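You operate a simulated robot arm through the tools that you are given. There is no shell and no other tool. Be economical: measure what you need, move in short steps, check, and stop when the job is done.

You are at the controls of a simulated robot arm. One attempt, no reset.

## Task
Fold both rod ends of the striped napkin in and lay the spoon on it.
Fine: Move the purple bowl off the napkin to the grey place mat. Use the blue spoon. Pinch, break and dent nothing; leave nothing switched on.

It is judged by the outcome, as a careful person would: the job done as asked, and still so three seconds after it is handed in. It fails if anything else is knocked over, pushed out of place, dropped, spilled or broken. Flat cloth is picked up by pressing the open fingertips on it (5 to 10 N) and closing them slowly along it; thin cloth reads only 2 to 8 mm in the jaws.

## Robot
A 6-joint arm with a two-finger parallel gripper, fixed in place. Base frame: the origin is at the foot of the arm, x ahead of it, y to its left, z up; the work surface is at about z = 0.75. Lengths are in m, angles in degrees, forces in N, time in s.
With the tool pointing down near the work surface it reaches from about 0.18 to 0.76 m from the base axis. Its first joint turns from -166.0 to 166.0 degrees. Payload 3.91 kg.
Tool frame: the origin (TCP) lies between the finger pads and is the grasp point; the fingertips stand 0.03 m ahead of it; z points along the fingers, y is the line along which they close. Largest opening 0.11 m; finger width 0.02, thickness 0.01; the body of the gripper, 0.048 by 0.112 m, starts 0.055 m behind the TCP.
Orientation is told as [roll, pitch, yaw] about the base's x, y, z axes, in that order, counted from this pose: with the fingers straight down and closing along the base's y, the tool's x points along the base's -x, its y along +y and its z along -z.

## Interface
- The arm moves only by the tool drive_tool. Its argument "series" is a list of rows, each an object of numbers (a shift or turn left out is 0, a gripper value left out holds the last): "tx", "ty", "tz": the shift along the tool's x, y, z in units of 20 mm (1.0 is 20 mm); "rx", "ry", "rz": the turn, a rotation vector about the tool's x, y, z in units of 4 degrees (1.0 is 4 degrees). In form: [{"tx": .., "ty": .., "tz": .., "rx": .., "ry": .., "rz": ..}, ...]. A call has 1 to 10 rows; each row shifts and turns the commanded pose from where the row before left it, along the tool's axes as they then stand. "claw" is the finger opening in m, from 0 to 0.11, set as the call begins (left out, the last holds). A call with a number of a shift or a turn outside -1 to 1 is refused whole. A row lasts 0.2 s, in which the tool goes at most 0.05 m and 8.6 degrees; a call with a longer step from one row to the next is refused whole, and so is a gripper value outside its range. A pose out of reach is approached as far as the arm can. The call stops where the force on the tool passes 80 N (or 10 N more than at its start, if that is more) or the arm is blocked; 0.2 s more then pass. The fingers move at their own pace (about 0.045 m/s each) and stop on an object; they squeeze with about 27 N. The grip force told is the motor's: it shows also when the fingers shut on nothing. Time passes only in rows, and 0.2 s behind the last, so rows that do not move let the fingers close. The reply holds the time, the measured pose of the TCP, the force on the tool along the base axes, the opening and the grip force, in the units named above and with some noise, with the torque about the TCP (base axes, N m) and any sound that the robot's microphone picked up.
- Cameras (640 x 400 px; columns grow to the right, rows downward): "scene" is fixed at [0.2261, 0.6482, 1.483]; the picture's right is [-0.88, -0.47, 0.00], its down [-0.41, 0.77, -0.49] and it looks along [0.23, -0.43, -0.87] (base axes); focal length 318 px, centre (320, 200). "wrist" rides on the gripper at [0.071, 0.022, -0.107] in the tool frame; the picture's right is [-0.29, 0.96, 0.00], its down [-0.76, -0.23, -0.61] and it looks along [-0.58, -0.18, 0.79] (tool axes); focal length 243 px, centre (320, 200). There is no depth. A picture from a camera that has moved, and an enlarged one, comes with that camera's place and axes in the base frame and with its lens. The place of the scene camera against the robot may be out by one fixed shift of up to 0.012 m in any direction.
- grab_frame(camera): a new picture of that camera. The clock stands still meanwhile.
- slide_trunk(by): slides the trunk up (or, below 0, down) by that many m; the arm rides with it, the base frame stays. It gives what a move gives, with no picture.
- zoom(camera, box): a new picture of the part [left, top, right, bottom] of that camera's present view, enlarged. The clock stands still meanwhile.
- sign_off(): hands the job in; it is judged then, once.

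Work in short steps. Places have to be worked out from the pictures, the camera data and where the tool is seen: move nearer, look again, correct. Check each grasp and each placing, and mend what went wrong. You have 120 turns and 64 pictures in all, those below and enlarged ones among them. Open the gripper and draw the arm clear of the work before you hand the job in, unless the task says otherwise; then end with one line.

The tools are called after "Emit:" as a command line: name --argument value ..., lists and objects as JSON in quotes. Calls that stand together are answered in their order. drive_tool: Moves the arm, as the interface text tells. Its arguments: {"type":"object","properties":{"series":{"type":"array","items":{"type":"object","properties":{"tx":{"type":"number"},"ty":{"type":"number"},"tz":{"type":"number"},"rx":{"type":"number"},"ry":{"type":"number"},"rz":{"type":"number"}}}},"claw":{"type":"number"}},"required":["series"]} The other tools are called the same way: slide_trunk (by) slides the trunk up or down; grab_frame (camera) takes a picture; zoom (camera, box) takes an enlarged picture of a part of a camera's view; sign_off () hands the job in.

At the start:

```text
clock: 0.0
ee_pos: [0.4133, 0.2217, 1.0029]
ee_rot: [0.0, 0.0, 0.1]
wrist_force: [0.4, 0.1, 0.3]
torque: [0.02, 0.01, 0.02]
gripper_width: 0.11
grip_force: 0.1
trunk travel left (down, up): [-0.45, 0.14]
```

scene: 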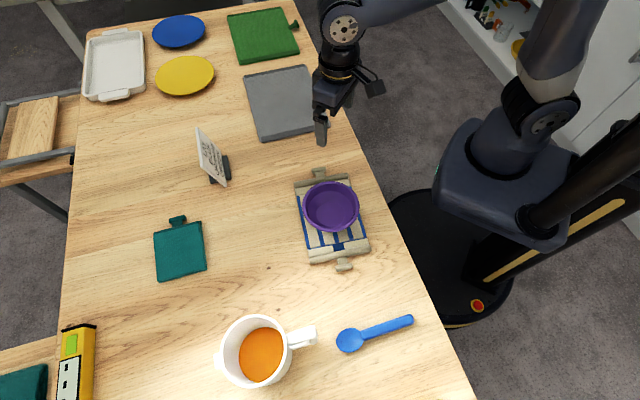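
wrist: 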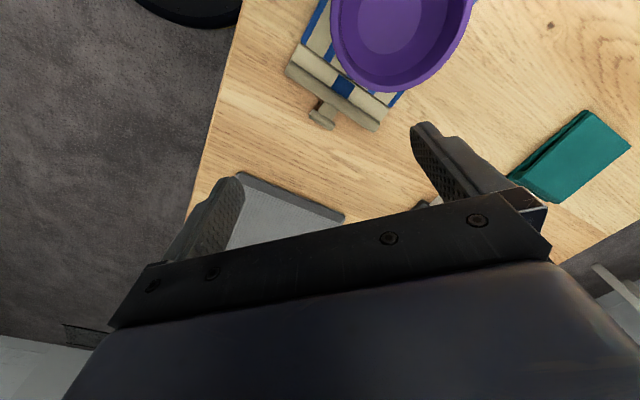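

The pictures give a first layout: bowl on the napkin near (0.385, 0.29), grey mat near (0.69, 0.03). I'll zoom in on the napkin and on the spoon before moving.

Emit:
zoom --camera "scene" --box '[270, 150, 400, 280]'

Emit:
zoom --camera "scene" --box '[200, 280, 440, 400]'

Emit:
zoom --camera "scene" --box '[180, 0, 380, 200]'

```text
3.08 times, centred on (335, 215) of scene
camera zoom: at [0.2261, 0.6482, 1.483], right [-0.88, -0.47, 0.0], down [-0.41, 0.77, -0.49], along [0.23, -0.43, -0.87], focal length 978 px, centre (274, 154)
```

zoom: 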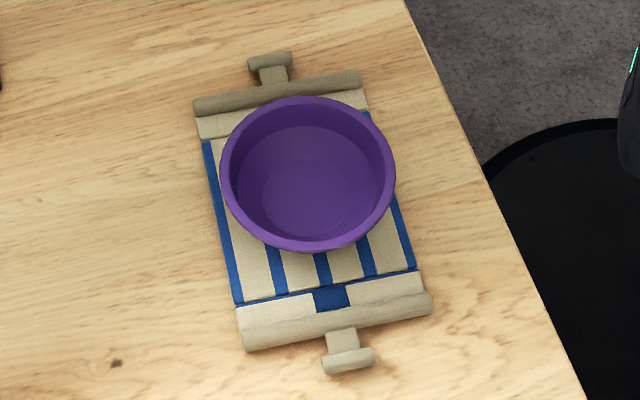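

```text
2.67 times, centred on (320, 340) of scene
camera zoom: at [0.2261, 0.6482, 1.483], right [-0.88, -0.47, 0.0], down [-0.41, 0.77, -0.49], along [0.23, -0.43, -0.87], focal length 848 px, centre (320, -173)
```

zoom: 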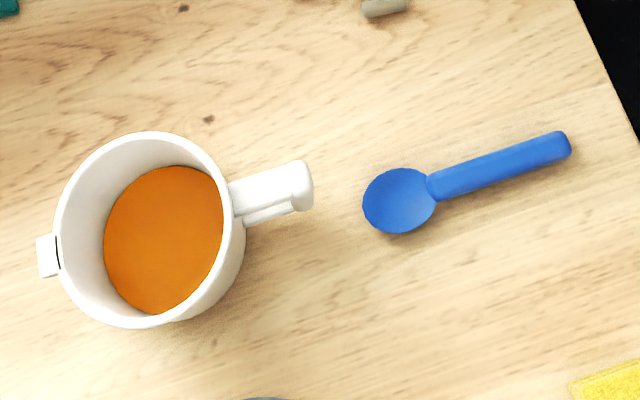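

```text
2.00 times, centred on (280, 100) of scene
camera zoom: at [0.2261, 0.6482, 1.483], right [-0.88, -0.47, 0.0], down [-0.41, 0.77, -0.49], along [0.23, -0.43, -0.87], focal length 636 px, centre (400, 400)
```

zoom: 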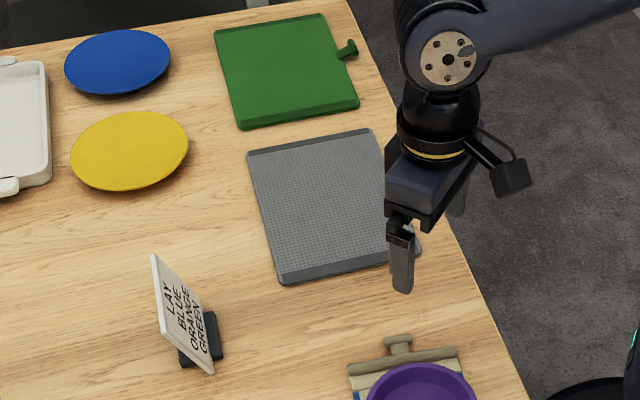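

The napkin's long axis runs at about 130°, with a T-tab beyond each rod; the bowl's centre is about (0.378, 0.308) with a rim radius near 0.07. I'll go above the rim point on its -y side and look again.

Emit:
drive_tool --series '[{"tx": 0.35, "ty": 0.18, "tz": 0.83}, {"tx": 0.35, "ty": 0.18, "tz": 0.83}, {"tx": 0.35, "ty": 0.18, "tz": 0.83}, {"tx": 0.35, "ty": 0.18, "tz": 0.83}, {"tx": 0.35, "ty": 0.18, "tz": 0.83}]' --claw 0.06

Emit:
grab_frame --camera "wrist"

Emit:
grab_frame --camera "scene"

```text
clock: 1.2
ee_pos: [0.3787, 0.2405, 0.9189]
ee_rot: [0.0, 0.1, 0.0]
wrist_force: [-0.4, 0.3, 0.9]
torque: [0.02, 0.02, 0.01]
gripper_width: 0.0602
grip_force: 0.0
trunk travel left (down, up): [-0.45, 0.14]
```

```text
58 pictures are left
camera wrist: at [0.3071, 0.2627, 1.0256], right [0.29, 0.96, 0.0], down [0.76, -0.23, 0.61], along [0.58, -0.18, -0.79], focal length 243 px, centre (320, 200)
```

wrist: 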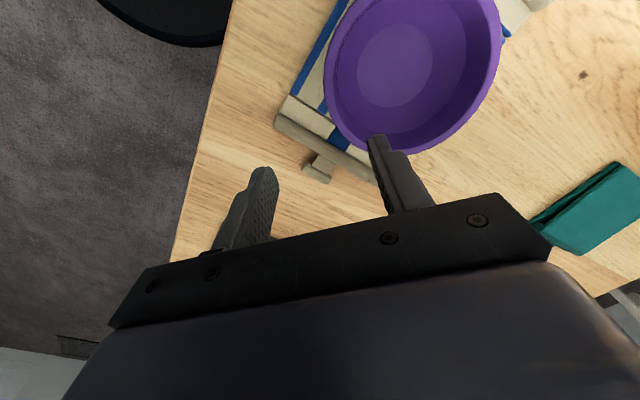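

```text
57 pictures are left
```

scene: 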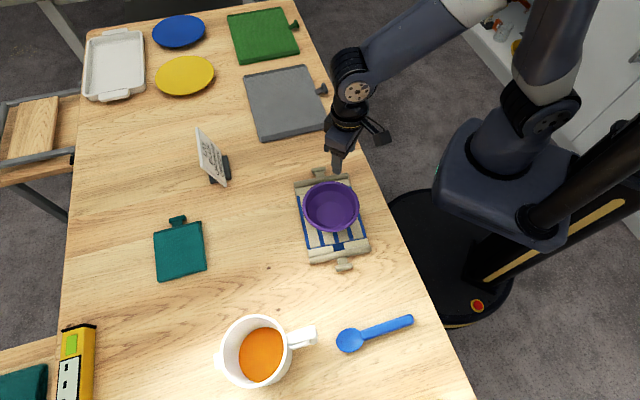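

Combining both views, the rim is at z≈0.81, centre (0.367, 0.318), radius about 0.068. I'll shift over the -y rim and descend in part, then check.

Emit:
drive_tool --series '[{"tx": 0.55, "ty": 0.75}, {"tz": 1}, {"tz": 1}, {"tz": 1}, {"tz": 0.6}]' --claw 0.06

Emit:
grab_frame --camera "wrist"

Emit:
zoom --camera "scene" --box '[270, 130, 400, 260]'

```text
clock: 2.4
ee_pos: [0.3675, 0.2568, 0.8473]
ee_rot: [0.1, 0.1, 0.0]
wrist_force: [0.1, -0.2, 0.1]
torque: [0.03, 0.02, -0.02]
gripper_width: 0.06
grip_force: 0.1
trunk travel left (down, up): [-0.45, 0.14]
```

```text
56 pictures are left
camera wrist: at [0.2964, 0.2792, 0.9542], right [0.29, 0.96, 0.0], down [0.76, -0.23, 0.61], along [0.58, -0.18, -0.79], focal length 243 px, centre (320, 200)
```

wrist: 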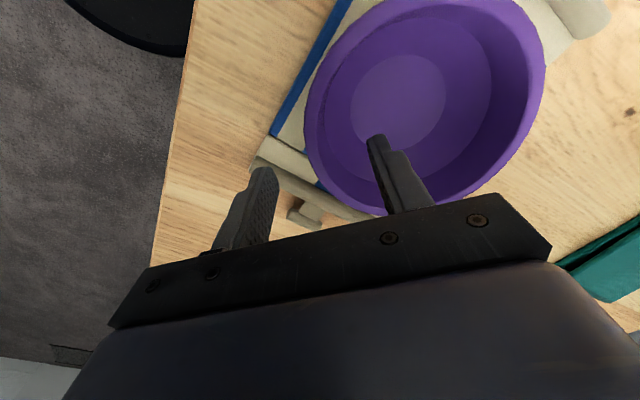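

```text
3.08 times, centred on (335, 195) of scene
camera zoom: at [0.2261, 0.6482, 1.483], right [-0.88, -0.47, 0.0], down [-0.41, 0.77, -0.49], along [0.23, -0.43, -0.87], focal length 978 px, centre (274, 215)
```

zoom: 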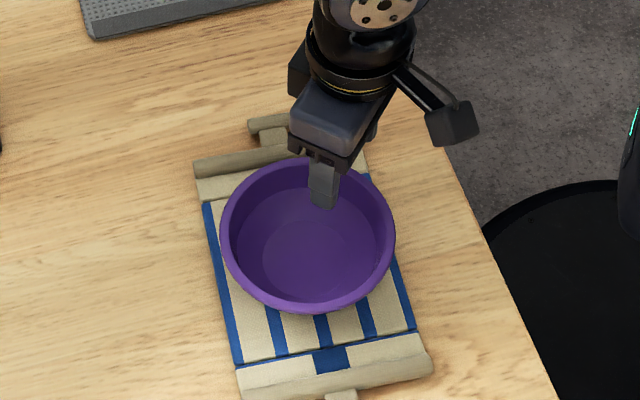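

The rim lies between the fingers as planned. I'll descend 30 mm and then close slowly.

Emit:
drive_tool --series '[{"tz": 0.75, "ty": 0.15}, {"tz": 0.75}]' --claw 0.06

Emit:
drive_tool --series '[{}, {}, {}, {}]' --claw 0.0

Emit:
grab_frame --camera "wrist"

```text
clock: 3.0
ee_pos: [0.3686, 0.2592, 0.8178]
ee_rot: [0.0, -0.1, -0.1]
wrist_force: [0.3, -0.2, 0.5]
torque: [-0.03, 0.01, 0.01]
gripper_width: 0.06
grip_force: 0.1
trunk travel left (down, up): [-0.45, 0.14]
```

```text
clock: 4.0
ee_pos: [0.3686, 0.258, 0.8173]
ee_rot: [0.0, 0.1, 0.0]
wrist_force: [-2.9, 0.7, 6.8]
torque: [0.74, 0.2, 0.29]
gripper_width: 0.0226
grip_force: 26.5
trunk travel left (down, up): [-0.45, 0.14]
```

```text
54 pictures are left
camera wrist: at [0.2967, 0.2809, 0.9251], right [0.29, 0.96, 0.0], down [0.76, -0.23, 0.61], along [0.58, -0.18, -0.79], focal length 243 px, centre (320, 200)
```

wrist: 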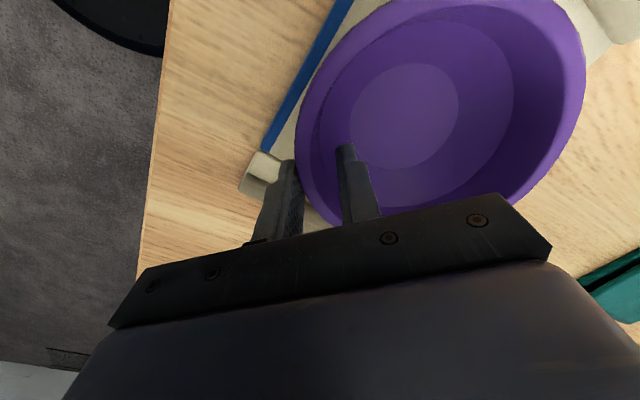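

The grip holds at 23 mm on the sloped wall. I'll lift gently and check that the bowl comes up level and free of the napkin.

Emit:
drive_tool --series '[{"tz": -0.3}, {"tz": -0.5}, {"tz": -0.8}, {"tz": -0.8}, {"tz": -0.8}, {}]'

Emit:
grab_frame --camera "scene"

```text
clock: 5.4
ee_pos: [0.3686, 0.258, 0.8823]
ee_rot: [0.0, 0.1, 0.0]
wrist_force: [0.9, 0.5, -2.3]
torque: [-0.12, -0.03, -0.04]
gripper_width: 0.0127
grip_force: 27.1
trunk travel left (down, up): [-0.45, 0.14]
```

```text
53 pictures are left
```

scene: 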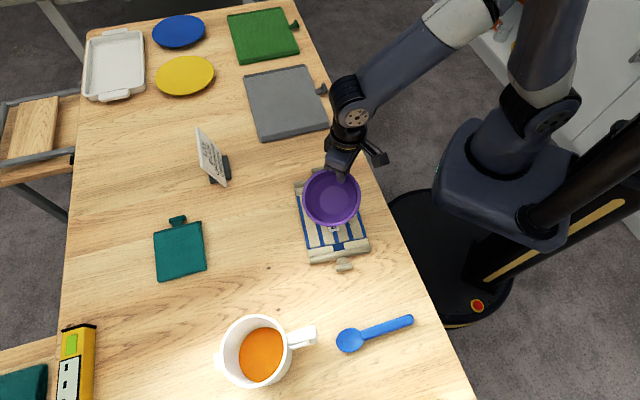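

Emit:
zoom --camera "scene" --box '[270, 130, 400, 260]'

Emit:
grab_frame --camera "wrist"

```text
3.08 times, centred on (335, 195) of scene
camera zoom: at [0.2261, 0.6482, 1.483], right [-0.88, -0.47, 0.0], down [-0.41, 0.77, -0.49], along [0.23, -0.43, -0.87], focal length 978 px, centre (274, 215)
```

zoom: 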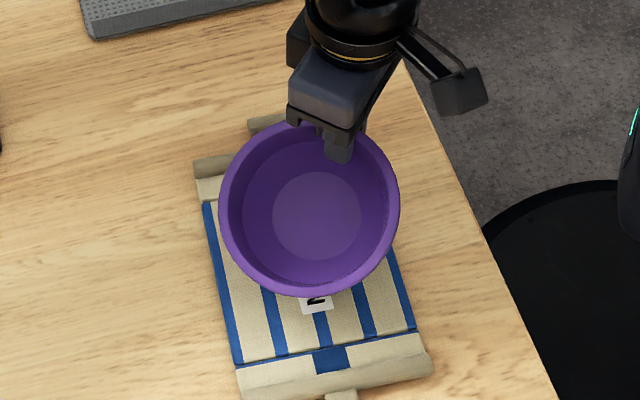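

```text
51 pictures are left
camera wrist: at [0.2971, 0.2808, 0.989], right [0.29, 0.96, 0.0], down [0.76, -0.23, 0.61], along [0.58, -0.18, -0.79], focal length 243 px, centre (320, 200)
```

wrist: 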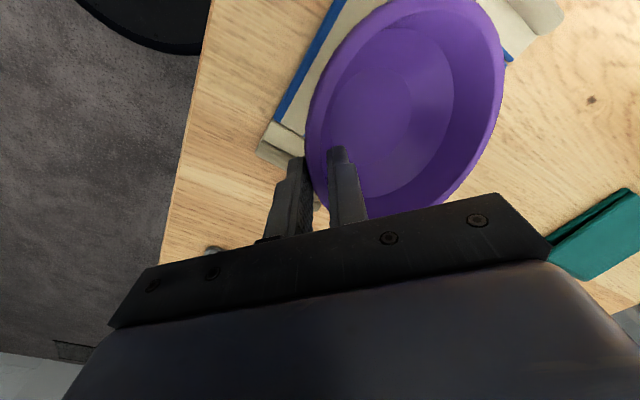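

The bowl is free, tilted roughly 20–25° with its +y side low; I'll level it by tilting the tool at the mat. The mat's centre works out near (0.69, 0.01), so I rise and carry the bowl there.

Emit:
drive_tool --series '[{"tz": -0.8}, {"tz": -0.8}, {"tz": -0.8}, {"tx": -0.5, "ty": -0.5, "tz": -0.5}, {"tx": -0.9, "ty": -0.85}, {"tx": -0.9, "ty": -0.85}, {"tx": -0.9, "ty": -0.85}, {"tx": -0.9, "ty": -0.85}, {"tx": -0.9, "ty": -0.85}, {"tx": -0.9, "ty": -0.85}]'

Emit:
drive_tool --series '[{"tx": -0.9, "ty": -0.85}, {"tx": -0.9, "ty": -0.85}, {"tx": -0.9, "ty": -0.85}, {"tx": -0.9, "ty": -0.85}, {"tx": -0.9, "ty": -0.85}, {"tx": -0.9, "ty": -0.85}, {"tx": -0.9, "ty": -0.85}, {"tx": -0.9, "ty": -0.85}, {"tx": -0.9, "ty": -0.9}, {"tx": -0.9, "ty": -0.9}]'

Emit:
drive_tool --series '[{"rx": -1}, {"rx": -1}, {"rx": -1}, {"rx": -1}, {"rx": -1}, {}]'

Emit:
grab_frame --camera "scene"

Emit:
grab_frame --camera "wrist"

```text
clock: 7.6
ee_pos: [0.4849, 0.1468, 0.9399]
ee_rot: [0.0, 0.1, 0.0]
wrist_force: [0.1, 0.4, -1.9]
torque: [-0.11, -0.02, -0.04]
gripper_width: 0.0123
grip_force: 27.4
trunk travel left (down, up): [-0.45, 0.14]
```

```text
clock: 9.8
ee_pos: [0.6647, -0.0264, 0.9391]
ee_rot: [0.0, 0.0, 0.0]
wrist_force: [0.2, -0.2, -1.6]
torque: [-0.08, 0.04, 0.0]
gripper_width: 0.0125
grip_force: 27.0
trunk travel left (down, up): [-0.45, 0.14]
```

```text
clock: 11.2
ee_pos: [0.665, -0.0261, 0.9404]
ee_rot: [20.1, 0.0, 0.0]
wrist_force: [-0.2, -0.9, -2.4]
torque: [-0.13, 0.0, -0.01]
gripper_width: 0.0124
grip_force: 27.0
trunk travel left (down, up): [-0.45, 0.14]
```

```text
50 pictures are left
```

scene: 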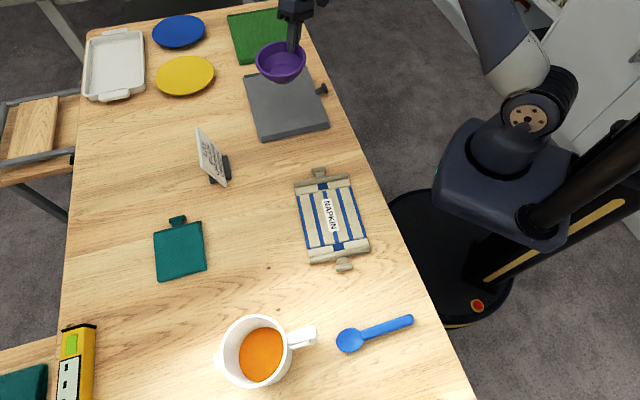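

```text
49 pictures are left
camera wrist: at [0.5937, -0.0417, 1.047], right [0.29, 0.9, 0.33], down [0.76, -0.43, 0.49], along [0.58, 0.11, -0.81], focal length 243 px, centre (320, 200)
```

wrist: 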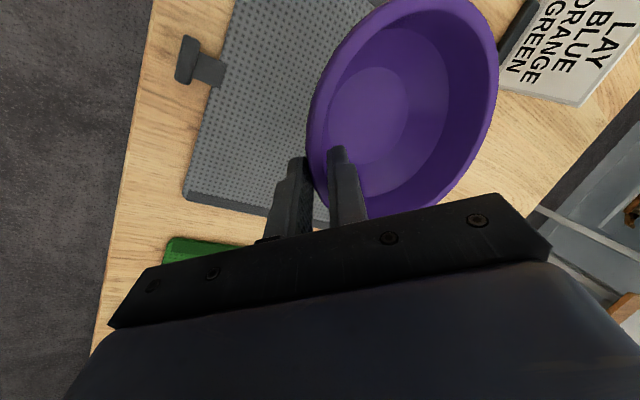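

Emit:
zoom --camera "scene" --box '[220, 10, 350, 150]'

Emit:
zoom --camera "scene" --box '[280, 155, 390, 280]'

```text
2.86 times, centred on (285, 80) of scene
camera zoom: at [0.2261, 0.6482, 1.483], right [-0.88, -0.47, 0.0], down [-0.41, 0.77, -0.49], along [0.23, -0.43, -0.87], focal length 908 px, centre (420, 543)
```

zoom: 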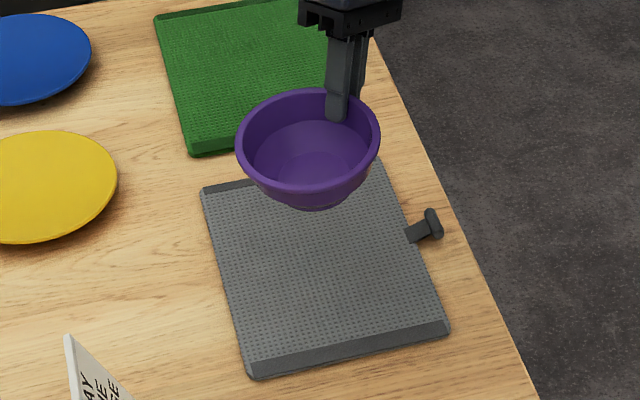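

```text
3.20 times, centred on (335, 218) of scene
camera zoom: at [0.2261, 0.6482, 1.483], right [-0.88, -0.47, 0.0], down [-0.41, 0.77, -0.49], along [0.23, -0.43, -0.87], focal length 1017 px, centre (272, 144)
```

zoom: 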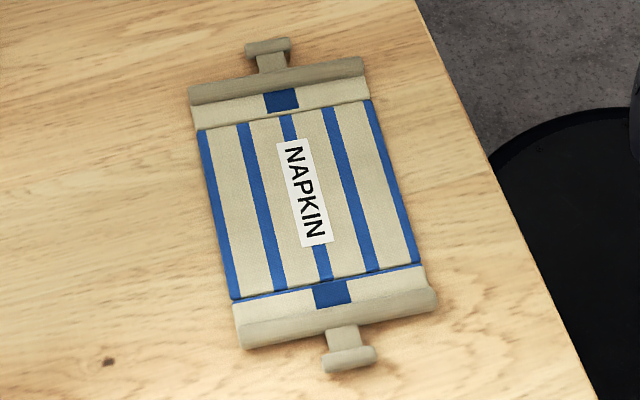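

The bowl is nearly level now, with perhaps 6–8° left. I'll add 6°, shift to about (0.68, -0.04), and descend to z≈0.86.

Emit:
drive_tool --series '[{"rx": -0.75}, {"rx": -0.75}, {"tx": -0.75, "ty": -0.67, "tz": -0.33}, {"ty": -0.438, "tz": 0.899}, {"ty": -0.438, "tz": 0.899}, {"ty": -0.438, "tz": 0.899}, {"ty": -0.438, "tz": 0.899}]'

Emit:
zoom --camera "scene" --box '[220, 10, 350, 150]'

Emit:
grab_frame --camera "wrist"

```text
clock: 12.8
ee_pos: [0.6805, -0.0408, 0.86]
ee_rot: [26.0, 0.1, 0.0]
wrist_force: [-0.8, -0.4, -2.6]
torque: [-0.14, 0.04, 0.0]
gripper_width: 0.0122
grip_force: 27.0
trunk travel left (down, up): [-0.45, 0.14]
```

```text
2.86 times, centred on (285, 80) of scene
camera zoom: at [0.2261, 0.6482, 1.483], right [-0.88, -0.47, 0.0], down [-0.41, 0.77, -0.49], along [0.23, -0.43, -0.87], focal length 908 px, centre (420, 543)
```

zoom: 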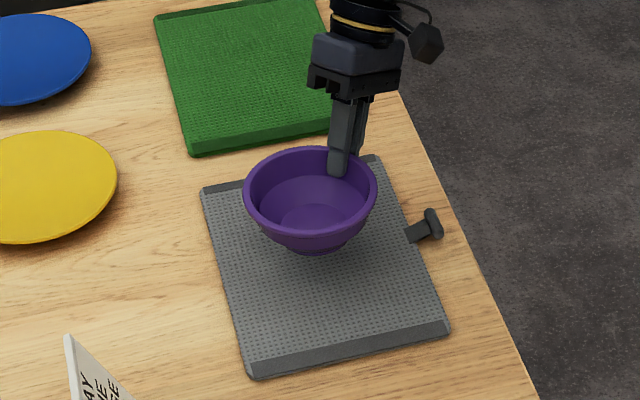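

```text
45 pictures are left
camera wrist: at [0.6085, -0.0682, 0.9646], right [0.29, 0.86, 0.42], down [0.76, -0.47, 0.45], along [0.58, 0.19, -0.79], focal length 243 px, centre (320, 200)
```

wrist: 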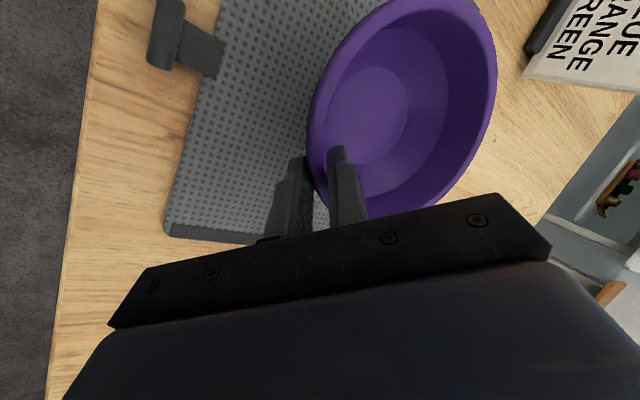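

The bowl looks level and over the mat. I'll lower in small steps while watching the force.

Emit:
drive_tool --series '[{"ty": -0.3, "tz": 0.62}, {"ty": -0.22, "tz": 0.45}, {"ty": -0.11, "tz": 0.225}]'

```text
clock: 13.6
ee_pos: [0.6801, -0.0421, 0.8307]
ee_rot: [25.9, 0.0, 0.1]
wrist_force: [0.1, 0.1, -2.9]
torque: [-0.16, -0.01, -0.01]
gripper_width: 0.0124
grip_force: 27.2
trunk travel left (down, up): [-0.45, 0.14]
```

Emit:
zoom --camera "scene" --box '[235, 30, 345, 140]'

Emit:
drive_tool --series '[{"ty": -0.09, "tz": 0.18}]'

Emit:
drive_tool --series '[{"ty": -0.09, "tz": 0.18}]'

```text
3.64 times, centred on (290, 85) of scene
camera zoom: at [0.2261, 0.6482, 1.483], right [-0.88, -0.47, 0.0], down [-0.41, 0.77, -0.49], along [0.23, -0.43, -0.87], focal length 1156 px, centre (429, 618)
```

zoom: 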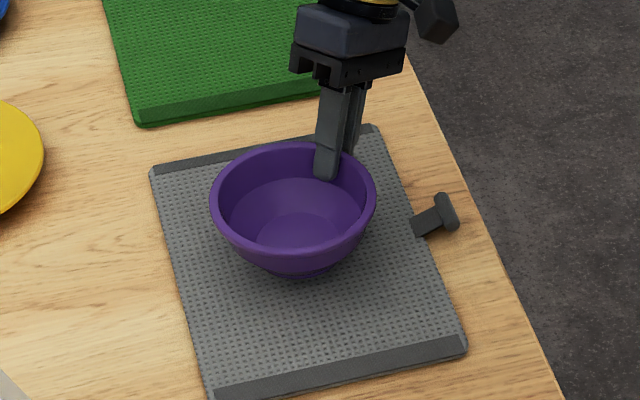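

```text
clock: 14.0
ee_pos: [0.6811, -0.0418, 0.8264]
ee_rot: [26.1, 0.1, -0.1]
wrist_force: [0.0, -0.5, -3.0]
torque: [-0.15, 0.0, 0.02]
gripper_width: 0.0126
grip_force: 27.3
trunk travel left (down, up): [-0.45, 0.14]
```

```text
clock: 14.4
ee_pos: [0.6811, -0.0422, 0.8218]
ee_rot: [26.0, 0.0, 0.1]
wrist_force: [-0.3, 0.4, -3.1]
torque: [-0.14, 0.0, 0.01]
gripper_width: 0.0124
grip_force: 27.1
trunk travel left (down, up): [-0.45, 0.14]
```

Emit:
drive_tool --series '[{"ty": -0.07, "tz": 0.135}]'

Emit:
drive_tool --series '[{"ty": -0.07, "tz": 0.135}]'

Emit:
drive_tool --series '[{"ty": -0.07, "tz": 0.135}]'

```text
clock: 14.8
ee_pos: [0.6813, -0.0415, 0.8194]
ee_rot: [25.9, 0.0, 0.0]
wrist_force: [0.3, -0.1, -1.9]
torque: [-0.15, 0.02, -0.03]
gripper_width: 0.0123
grip_force: 27.4
trunk travel left (down, up): [-0.45, 0.14]
```

```text
clock: 15.2
ee_pos: [0.6804, -0.0421, 0.8187]
ee_rot: [26.0, -0.3, -0.1]
wrist_force: [-2.0, -1.1, 10.6]
torque: [0.24, 0.09, 0.1]
gripper_width: 0.0125
grip_force: 27.1
trunk travel left (down, up): [-0.45, 0.14]
```

```text
clock: 15.6
ee_pos: [0.6814, -0.0424, 0.8153]
ee_rot: [25.9, -0.4, 0.0]
wrist_force: [-0.3, -4.1, 22.6]
torque: [0.39, -0.01, 0.03]
gripper_width: 0.0131
grip_force: 27.1
trunk travel left (down, up): [-0.45, 0.14]
```

The bowl is down on the mat (22 N). I'll ease off 2 mm, open the fingers, and look.

Emit:
drive_tool --series '[{"ty": 0.05, "tz": -0.1}, {}]'

Emit:
drive_tool --series '[{}, {}, {}]' --claw 0.045

Emit:
zoom --camera "scene" --box '[235, 30, 345, 140]'

Emit:
grab_frame --camera "wrist"

```text
clock: 16.2
ee_pos: [0.6819, -0.0413, 0.8152]
ee_rot: [26.1, -0.2, -0.2]
wrist_force: [6.2, -5.3, 16.9]
torque: [0.07, -0.39, -0.2]
gripper_width: 0.0124
grip_force: 27.5
trunk travel left (down, up): [-0.45, 0.14]
```

```text
clock: 17.0
ee_pos: [0.681, -0.0417, 0.8144]
ee_rot: [26.0, -0.1, 0.0]
wrist_force: [-0.1, -0.2, 0.4]
torque: [0.03, -0.01, -0.03]
gripper_width: 0.0449
grip_force: 0.1
trunk travel left (down, up): [-0.45, 0.14]
```

```text
3.64 times, centred on (290, 85) of scene
camera zoom: at [0.2261, 0.6482, 1.483], right [-0.88, -0.47, 0.0], down [-0.41, 0.77, -0.49], along [0.23, -0.43, -0.87], focal length 1156 px, centre (429, 618)
```

zoom: 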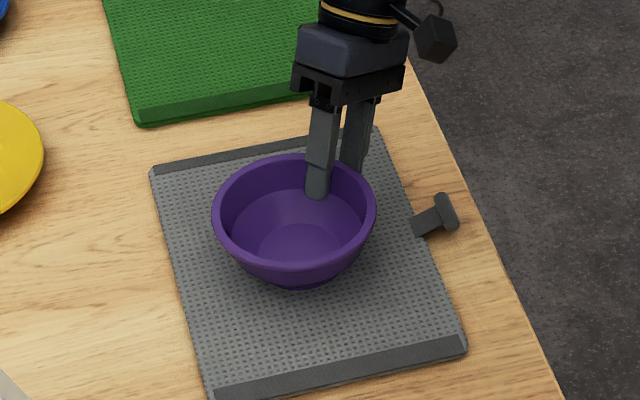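

```text
42 pictures are left
camera wrist: at [0.6089, -0.0676, 0.9203], right [0.29, 0.86, 0.42], down [0.76, -0.47, 0.44], along [0.58, 0.19, -0.79], focal length 243 px, centre (320, 200)
```

wrist: 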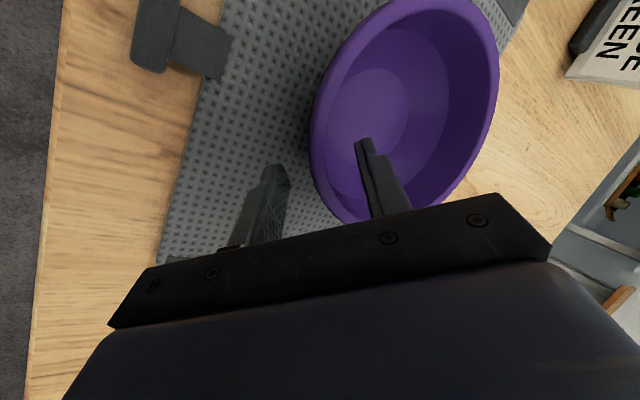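

The bowl stands free and level on the mat. I'll draw back along the fingers, straighten the tool, and return toward the napkin.

Emit:
drive_tool --series '[{"tz": -1}, {"tz": -1}, {"tz": -1}, {"tz": -1}, {"tz": -1}, {"tz": -1}, {"rx": 1}, {"rx": 1}, {"rx": 1}, {"rx": 1}]'

Emit:
drive_tool --series '[{"rx": 1}, {"rx": 1}, {"rx": 0.5}, {"tx": 0.8, "ty": 0.95}, {"tx": 0.8, "ty": 0.95}, {"tx": 0.8, "ty": 0.95}, {"tx": 0.8, "ty": 0.95}, {"tx": 0.8, "ty": 0.95}, {"tx": 0.8, "ty": 0.95}, {"tx": 0.8, "ty": 0.95}]'

Emit:
drive_tool --series '[{"tx": 0.8, "ty": 0.95, "rz": 1}, {"tx": 0.75, "ty": 1, "rz": 1}, {"tx": 0.7, "ty": 1, "rz": 1}, {"tx": 0.6, "ty": 1, "rz": 1}, {"tx": 0.4, "ty": 1, "rz": 1}, {"tx": 0.3, "ty": 1, "rz": 1}, {"rz": 1}, {"rz": 1}, {"rz": 1}, {"rz": 1}]'

Emit:
drive_tool --series '[{"rz": 1}, {"rz": 1}, {"rz": 0.7}]'

Emit:
grab_frame --camera "wrist"

```text
clock: 19.2
ee_pos: [0.6807, -0.0928, 0.9233]
ee_rot: [10.0, 0.0, 0.1]
wrist_force: [-0.7, -1.1, -0.1]
torque: [0.0, -0.04, 0.04]
gripper_width: 0.0453
grip_force: 0.0
trunk travel left (down, up): [-0.45, 0.14]
```

```text
clock: 21.4
ee_pos: [0.5669, 0.0395, 0.9241]
ee_rot: [0.0, 0.0, 0.0]
wrist_force: [0.1, 0.0, -0.1]
torque: [0.01, 0.01, 0.03]
gripper_width: 0.045
grip_force: 0.1
trunk travel left (down, up): [-0.45, 0.14]
```

```text
clock: 23.6
ee_pos: [0.5191, 0.1662, 0.9227]
ee_rot: [0.0, 0.0, -40.1]
wrist_force: [-0.7, 0.0, -0.6]
torque: [0.01, 0.01, 0.03]
gripper_width: 0.0449
grip_force: 0.1
trunk travel left (down, up): [-0.45, 0.14]
```

```text
clock: 24.4
ee_pos: [0.5199, 0.1654, 0.9236]
ee_rot: [-0.1, 0.0, -50.9]
wrist_force: [-0.2, -0.8, 0.1]
torque: [-0.02, 0.0, 0.07]
gripper_width: 0.0452
grip_force: 0.0
trunk travel left (down, up): [-0.45, 0.14]
```

```text
41 pictures are left
camera wrist: at [0.4914, 0.2353, 1.0302], right [0.93, 0.38, 0.0], down [0.3, -0.73, 0.61], along [0.23, -0.56, -0.79], focal length 243 px, centre (320, 200)
```

wrist: 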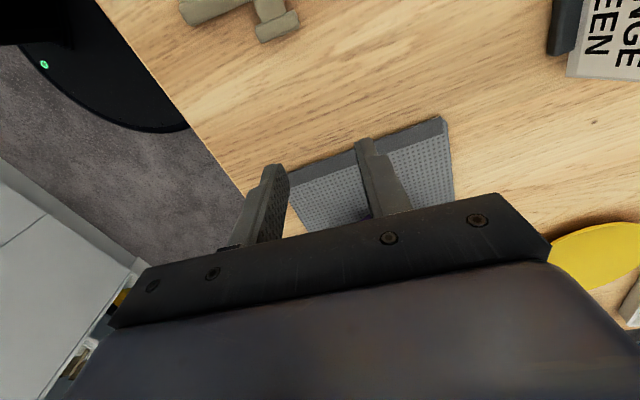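

With yaw -51° the tool's y runs along the rods. The far tab's bar shows at about (0.456, 0.214), so I'll go above it, lower, and look closely.

Emit:
drive_tool --series '[{"tx": 1, "ty": -0.25, "tz": 0.6}, {"tx": 1, "ty": -0.25, "tz": 0.6}, {"tx": 1, "ty": -0.25, "tz": 0.6}, {"tx": 0.9, "ty": -0.18, "tz": 0.6}, {"tz": 0.6}]' --claw 0.065

Emit:
grab_frame --camera "wrist"

Emit:
zoom --camera "scene" --box '[280, 145, 390, 275]'

```text
clock: 25.6
ee_pos: [0.4562, 0.2153, 0.8642]
ee_rot: [0.0, 0.0, -51.0]
wrist_force: [0.8, -0.6, -0.3]
torque: [0.04, -0.02, -0.01]
gripper_width: 0.0651
grip_force: 0.2
trunk travel left (down, up): [-0.45, 0.14]
```

```text
40 pictures are left
camera wrist: at [0.4273, 0.2849, 0.9706], right [0.93, 0.38, 0.0], down [0.3, -0.73, 0.61], along [0.23, -0.56, -0.79], focal length 243 px, centre (320, 200)
```

wrist: 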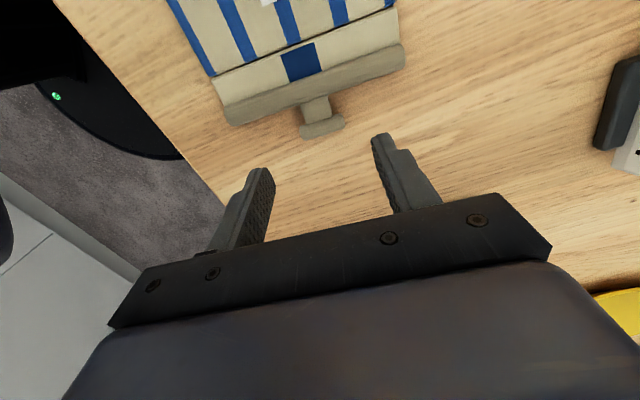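

```text
3.08 times, centred on (335, 210) of scene
camera zoom: at [0.2261, 0.6482, 1.483], right [-0.88, -0.47, 0.0], down [-0.41, 0.77, -0.49], along [0.23, -0.43, -0.87], focal length 978 px, centre (274, 169)
```

zoom: 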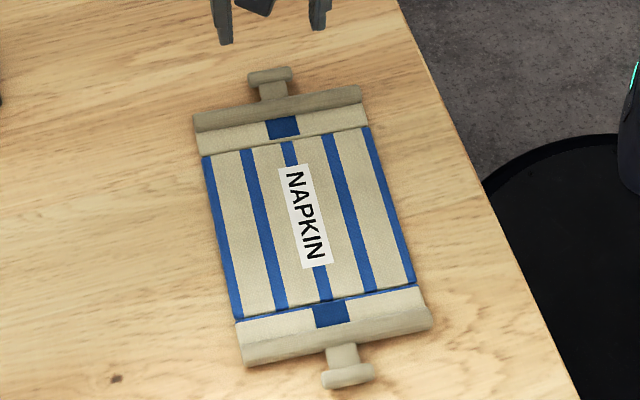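

The bar's centre is about 4–5 mm farther out than the TCP and the yaw is aligned. I'll correct and descend to z≈0.795 with the fingers spread either side of the bar.

Emit:
drive_tool --series '[{"tx": -0.22, "tz": 0.8}, {"tz": 0.9}, {"tz": 0.9}, {"tz": 0.85}]'

Emit:
grab_frame --camera "wrist"

Emit:
zoom --camera "scene" --box '[290, 140, 370, 210]'

```text
clock: 26.6
ee_pos: [0.4595, 0.2105, 0.7936]
ee_rot: [0.1, 0.0, -50.8]
wrist_force: [0.0, 1.1, 0.2]
torque: [0.01, -0.03, -0.01]
gripper_width: 0.0649
grip_force: 0.1
trunk travel left (down, up): [-0.45, 0.14]
```

```text
38 pictures are left
camera wrist: at [0.4304, 0.2803, 0.9014], right [0.93, 0.38, 0.0], down [0.3, -0.73, 0.61], along [0.23, -0.56, -0.79], focal length 243 px, centre (320, 200)
```

wrist: 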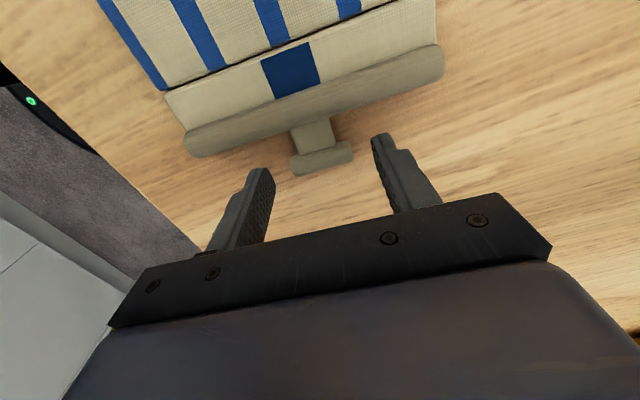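

```text
5.71 times, centred on (330, 175) of scene
camera zoom: at [0.2261, 0.6482, 1.483], right [-0.88, -0.47, 0.0], down [-0.41, 0.77, -0.49], along [0.23, -0.43, -0.87], focal length 1816 px, centre (263, 343)
```

zoom: 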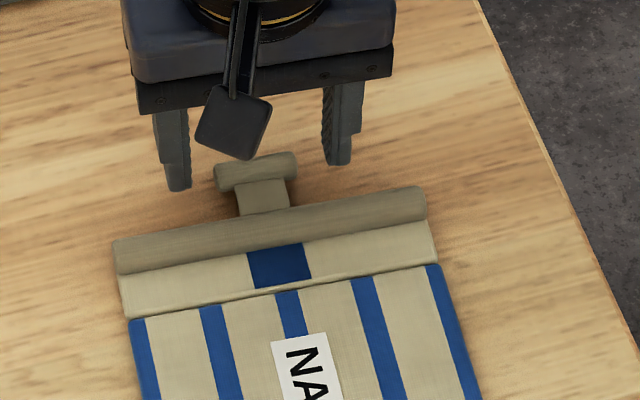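

The bar is centred between the fingers at (0.459, 0.212). I'll lower so the tips just clear the table, then close on the bar's ends.

Emit:
drive_tool --series '[{"tx": 0.07, "tz": 0.3}, {"tz": 0.2}]'

Emit:
drive_tool --series '[{}, {}, {}]' --claw 0.02

Emit:
grab_frame --camera "wrist"

```text
clock: 27.2
ee_pos: [0.4572, 0.2122, 0.7836]
ee_rot: [0.0, 0.0, -50.7]
wrist_force: [-0.9, -0.4, 0.6]
torque: [-0.01, 0.03, 0.03]
gripper_width: 0.0649
grip_force: 0.1
trunk travel left (down, up): [-0.45, 0.14]
```

```text
clock: 28.0
ee_pos: [0.4572, 0.2118, 0.7841]
ee_rot: [0.0, 0.0, -50.7]
wrist_force: [0.5, -0.3, 0.3]
torque: [0.0, -0.03, -0.06]
gripper_width: 0.0424
grip_force: 26.8
trunk travel left (down, up): [-0.45, 0.14]
```

```text
36 pictures are left
camera wrist: at [0.4287, 0.2821, 0.8913], right [0.93, 0.38, 0.0], down [0.3, -0.73, 0.61], along [0.23, -0.56, -0.79], focal length 243 px, centre (320, 200)
```

wrist: 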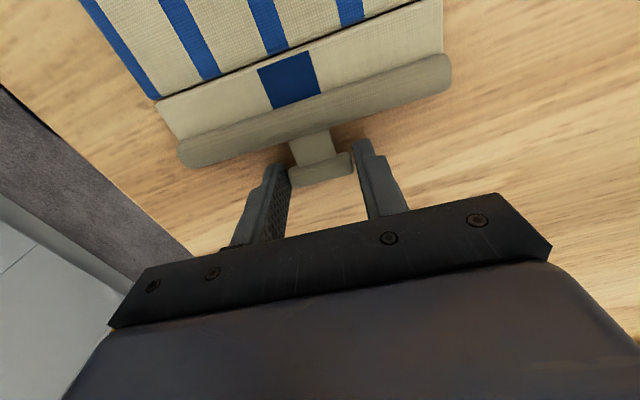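

Both pads hold the bar (42 mm). The crease lies about 63 mm from the bar, so I'll lift along that arc, the first 30° first, with the tool kept upright so the bar can pivot in the pads.

Emit:
drive_tool --series '[{"tx": 0.048, "tz": -0.549}, {"tx": 0.143, "tz": -0.532}, {"tx": 0.233, "tz": -0.499}, {}]'

Emit:
zoom --camera "scene" --box '[280, 140, 390, 275]'

Emit:
grab_frame --camera "wrist"

```text
clock: 29.0
ee_pos: [0.4529, 0.2195, 0.8181]
ee_rot: [-0.1, -0.1, -50.7]
wrist_force: [0.2, -0.7, -1.3]
torque: [-0.08, -0.14, 0.01]
gripper_width: 0.0422
grip_force: 27.1
trunk travel left (down, up): [-0.45, 0.14]
```

```text
2.96 times, centred on (335, 208) of scene
camera zoom: at [0.2261, 0.6482, 1.483], right [-0.88, -0.47, 0.0], down [-0.41, 0.77, -0.49], along [0.23, -0.43, -0.87], focal length 942 px, centre (276, 178)
```

zoom: 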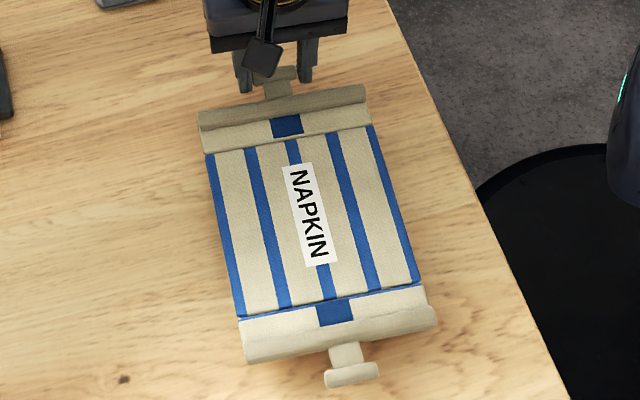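

```text
34 pictures are left
camera wrist: at [0.4237, 0.2889, 0.9237], right [0.93, 0.38, 0.0], down [0.3, -0.73, 0.61], along [0.23, -0.56, -0.79], focal length 243 px, centre (320, 200)
```

wrist: 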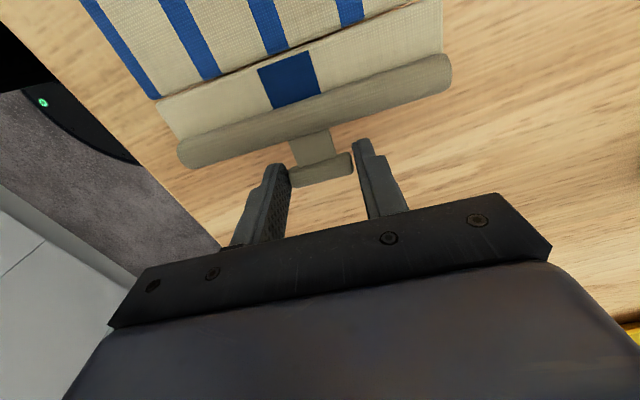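

The view from the wrist hardly changed relative to the napkin, so the whole napkin seems to have tilted with the flap rather than hinging. I'll zoom closely to see what bent.

Emit:
zoom --camera "scene" --box '[285, 160, 365, 215]'

```text
7.27 times, centred on (325, 188) of scene
camera zoom: at [0.2261, 0.6482, 1.483], right [-0.88, -0.47, 0.0], down [-0.41, 0.77, -0.49], along [0.23, -0.43, -0.87], focal length 2312 px, centre (284, 291)
```

zoom: 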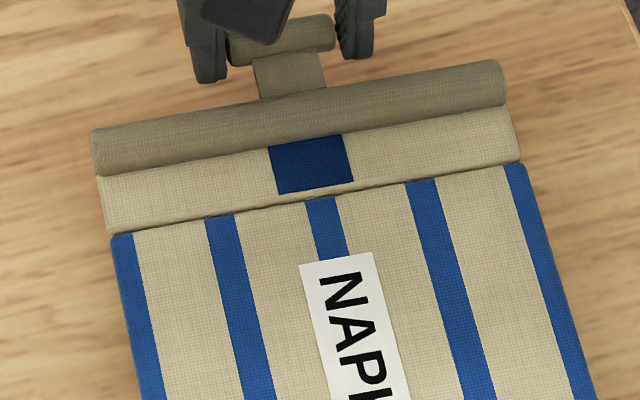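

The flap itself isn't hinging by lift alone. I'll turn the flap with the tool (–ry about the bar), which should press the crease back to the table; 16° first, watching torque.

Emit:
drive_tool --series '[{"ry": -1, "tx": 0.094}, {"ry": -1, "tx": 0.094}, {"ry": -1, "tx": 0.094}, {"ry": -1, "tx": 0.094}, {}]'

Emit:
grab_frame --camera "wrist"

Emit:
zoom --camera "scene" --box '[280, 140, 390, 275]'

```text
clock: 30.2
ee_pos: [0.4476, 0.2233, 0.8144]
ee_rot: [-0.1, -16.2, -50.8]
wrist_force: [0.6, -0.2, -0.1]
torque: [-0.01, -0.07, -0.01]
gripper_width: 0.0425
grip_force: 27.3
trunk travel left (down, up): [-0.45, 0.14]
```

```text
32 pictures are left
camera wrist: at [0.4021, 0.3145, 0.898], right [0.92, 0.39, 0.08], down [0.18, -0.58, 0.79], along [0.35, -0.72, -0.6], focal length 243 px, centre (320, 200)
```

wrist: 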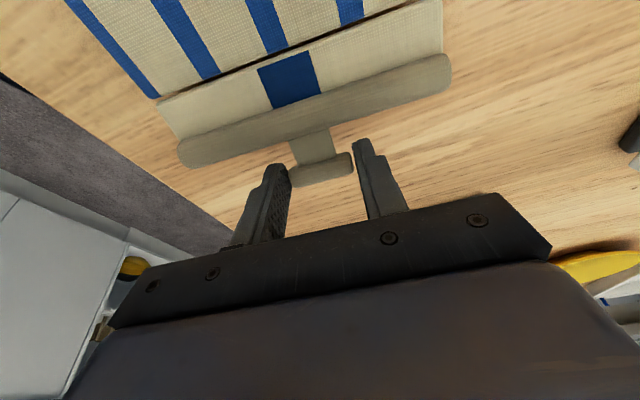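

```text
2.96 times, centred on (335, 208) of scene
camera zoom: at [0.2261, 0.6482, 1.483], right [-0.88, -0.47, 0.0], down [-0.41, 0.77, -0.49], along [0.23, -0.43, -0.87], focal length 942 px, centre (276, 178)
```

zoom: 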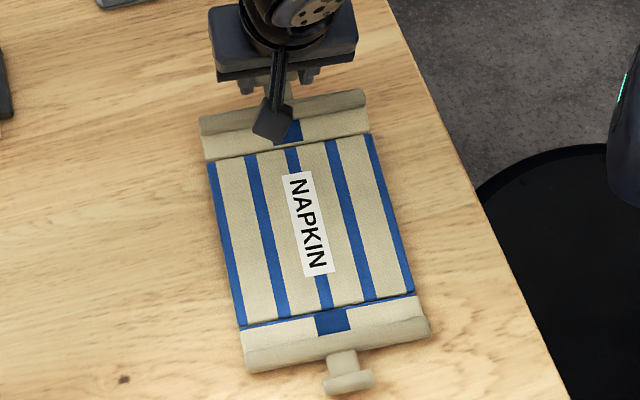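

Comparing the stripes, the crease is now bending (about 10°) and the vertical load has gone to zero. I'll keep turning to 32°, bringing the crease back down on the table.

Emit:
drive_tool --series '[{"ry": -1, "tx": 0.094}, {"ry": -1, "tx": 0.094}, {"ry": -1, "tx": 0.094}, {"ry": -1, "tx": 0.094}, {}]'

Emit:
grab_frame --camera "wrist"

```text
clock: 31.4
ee_pos: [0.4426, 0.2305, 0.8133]
ee_rot: [0.0, -32.1, -50.9]
wrist_force: [-2.9, 1.1, 11.6]
torque: [0.47, 0.39, -0.01]
gripper_width: 0.0423
grip_force: 26.9
trunk travel left (down, up): [-0.45, 0.14]
```

```text
30 pictures are left
camera wrist: at [0.3846, 0.3353, 0.866], right [0.9, 0.41, 0.16], down [0.02, -0.4, 0.92], along [0.44, -0.82, -0.36], focal length 243 px, centre (320, 200)
```

wrist: 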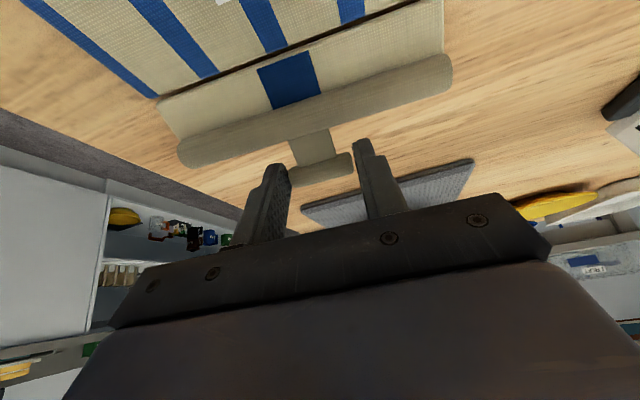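

The crease hinges properly and now bears on the table (11.6 N). I'll ease up 2 mm and keep turning about the crease to 60°.

Emit:
drive_tool --series '[{"tx": -0.05, "tz": -0.085}, {"ry": -1, "tx": 0.1, "tz": -0.217}, {"ry": -1, "tx": 0.1, "tz": -0.217}, {"ry": -1, "tx": 0.1, "tz": -0.217}, {"ry": -1, "tx": 0.1, "tz": -0.217}]'

Emit:
drive_tool --series '[{"ry": -1, "tx": 0.1, "tz": -0.217}, {"ry": -1, "tx": 0.1, "tz": -0.217}, {"ry": -1, "tx": 0.1, "tz": -0.217}]'

Emit:
grab_frame --camera "wrist"

Emit:
grab_frame --camera "scene"

```text
clock: 32.6
ee_pos: [0.4328, 0.2445, 0.8222]
ee_rot: [0.0, -47.9, -50.8]
wrist_force: [0.3, 1.3, 0.0]
torque: [0.06, -0.03, 0.0]
gripper_width: 0.0424
grip_force: 26.6
trunk travel left (down, up): [-0.45, 0.14]
```

```text
clock: 33.4
ee_pos: [0.4237, 0.2527, 0.8254]
ee_rot: [0.0, -60.0, -50.9]
wrist_force: [0.2, 0.1, 1.1]
torque: [0.16, -0.04, 0.07]
gripper_width: 0.042
grip_force: 26.4
trunk travel left (down, up): [-0.45, 0.14]
```

```text
29 pictures are left
camera wrist: at [0.3588, 0.3672, 0.8173], right [0.83, 0.49, 0.25], down [-0.27, -0.03, 0.96], along [0.48, -0.87, 0.11], focal length 243 px, centre (320, 200)
```

wrist: 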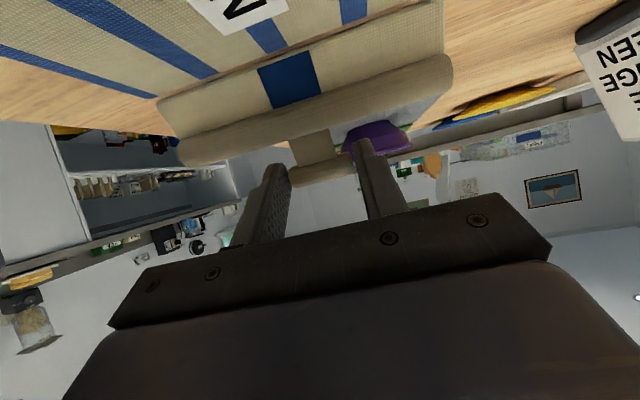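

```text
28 pictures are left
```

scene: 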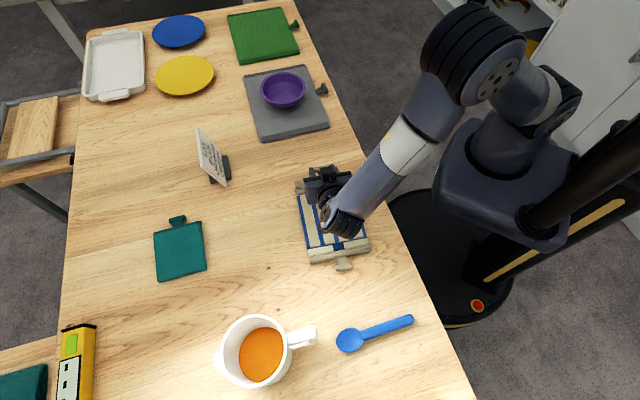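

At 60° the holding force is almost nil, so the crease appears to hold its angle by friction. I'll loosen the fingers a little to test that before re-gripping.

Emit:
drive_tool --series '[{}, {}]' --claw 0.05

Emit:
grab_frame --camera "wrist"

```text
clock: 34.0
ee_pos: [0.423, 0.2536, 0.8262]
ee_rot: [0.0, -60.0, -50.8]
wrist_force: [0.5, -0.2, -0.4]
torque: [0.0, -0.03, 0.04]
gripper_width: 0.0497
grip_force: 0.2
trunk travel left (down, up): [-0.45, 0.14]
```

```text
27 pictures are left
camera wrist: at [0.3588, 0.3671, 0.8173], right [0.83, 0.49, 0.25], down [-0.27, -0.03, 0.96], along [0.48, -0.87, 0.11], focal length 243 px, centre (320, 200)
```

wrist: 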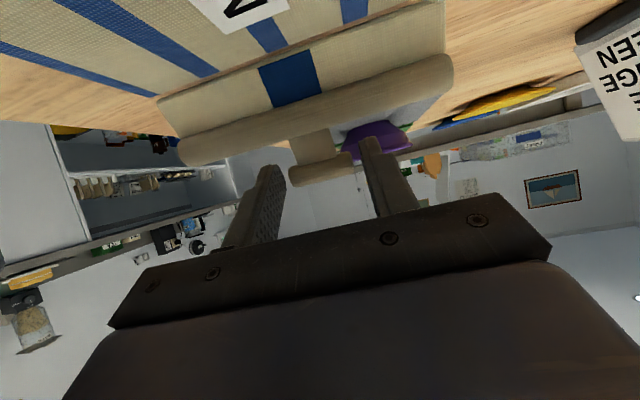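

The flap stays at 60° by itself. I'll back out, bring the tool upright, and go over the bar to re-grip it from above.

Emit:
drive_tool --series '[{"tz": -0.6}, {"tz": -0.8}, {"tz": -1}, {"tz": -1}, {"tz": -0.6, "ry": 1}, {"ry": 1}, {"ry": 1}, {"ry": 1}, {"ry": 1}, {"ry": 1}]' --claw 0.065

Emit:
drive_tool --series '[{"ry": 1}, {"ry": 1}, {"ry": 1}, {"ry": 1}, {"ry": 1}, {"ry": 1}, {"ry": 1}, {"ry": 1}, {"ry": 1}, {}]'

Emit:
grab_frame --camera "wrist"

```text
clock: 36.2
ee_pos: [0.3794, 0.306, 0.8657]
ee_rot: [0.1, -35.9, -50.8]
wrist_force: [-1.4, 0.0, 0.3]
torque: [0.01, 0.01, -0.03]
gripper_width: 0.0648
grip_force: 0.0
trunk travel left (down, up): [-0.45, 0.14]
```

```text
clock: 38.4
ee_pos: [0.3798, 0.3066, 0.8664]
ee_rot: [0.0, 0.0, -50.9]
wrist_force: [0.4, 0.4, 0.4]
torque: [0.01, 0.04, 0.03]
gripper_width: 0.0649
grip_force: 0.1
trunk travel left (down, up): [-0.45, 0.14]
```

```text
26 pictures are left
camera wrist: at [0.3512, 0.3767, 0.9729], right [0.93, 0.38, 0.0], down [0.3, -0.73, 0.61], along [0.23, -0.56, -0.79], focal length 243 px, centre (320, 200)
```

wrist: 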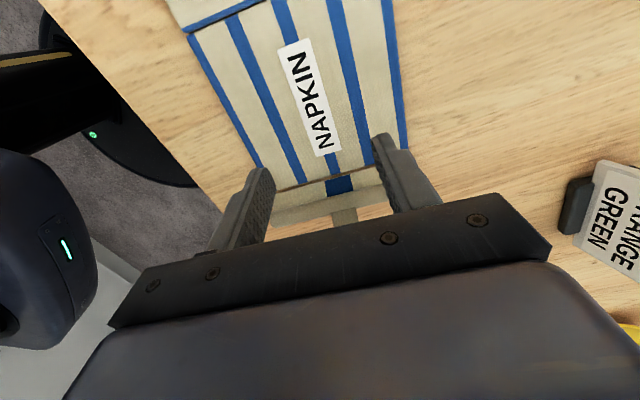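

The flap is standing. I'll pass over the bar and look before lowering onto it.

Emit:
drive_tool --series '[{"tz": -1}, {"tx": -0.9}, {"tx": -0.93}, {"tx": -0.93}, {"tx": -0.93}, {"tx": -0.94}, {}]'

Emit:
grab_frame --camera "wrist"

```text
clock: 40.0
ee_pos: [0.4398, 0.2351, 0.8864]
ee_rot: [0.0, 0.0, -50.8]
wrist_force: [0.0, 0.5, -0.8]
torque: [0.04, 0.02, -0.06]
gripper_width: 0.0651
grip_force: 0.0
trunk travel left (down, up): [-0.45, 0.14]
```

```text
25 pictures are left
camera wrist: at [0.4099, 0.305, 0.9936], right [0.93, 0.38, 0.0], down [0.3, -0.73, 0.61], along [0.23, -0.56, -0.79], focal length 243 px, centre (320, 200)
```

wrist: 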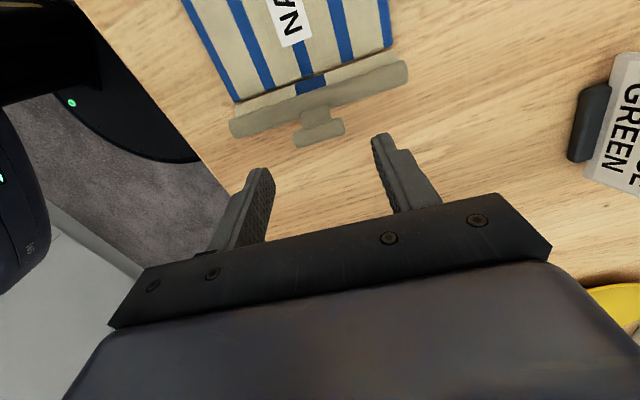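

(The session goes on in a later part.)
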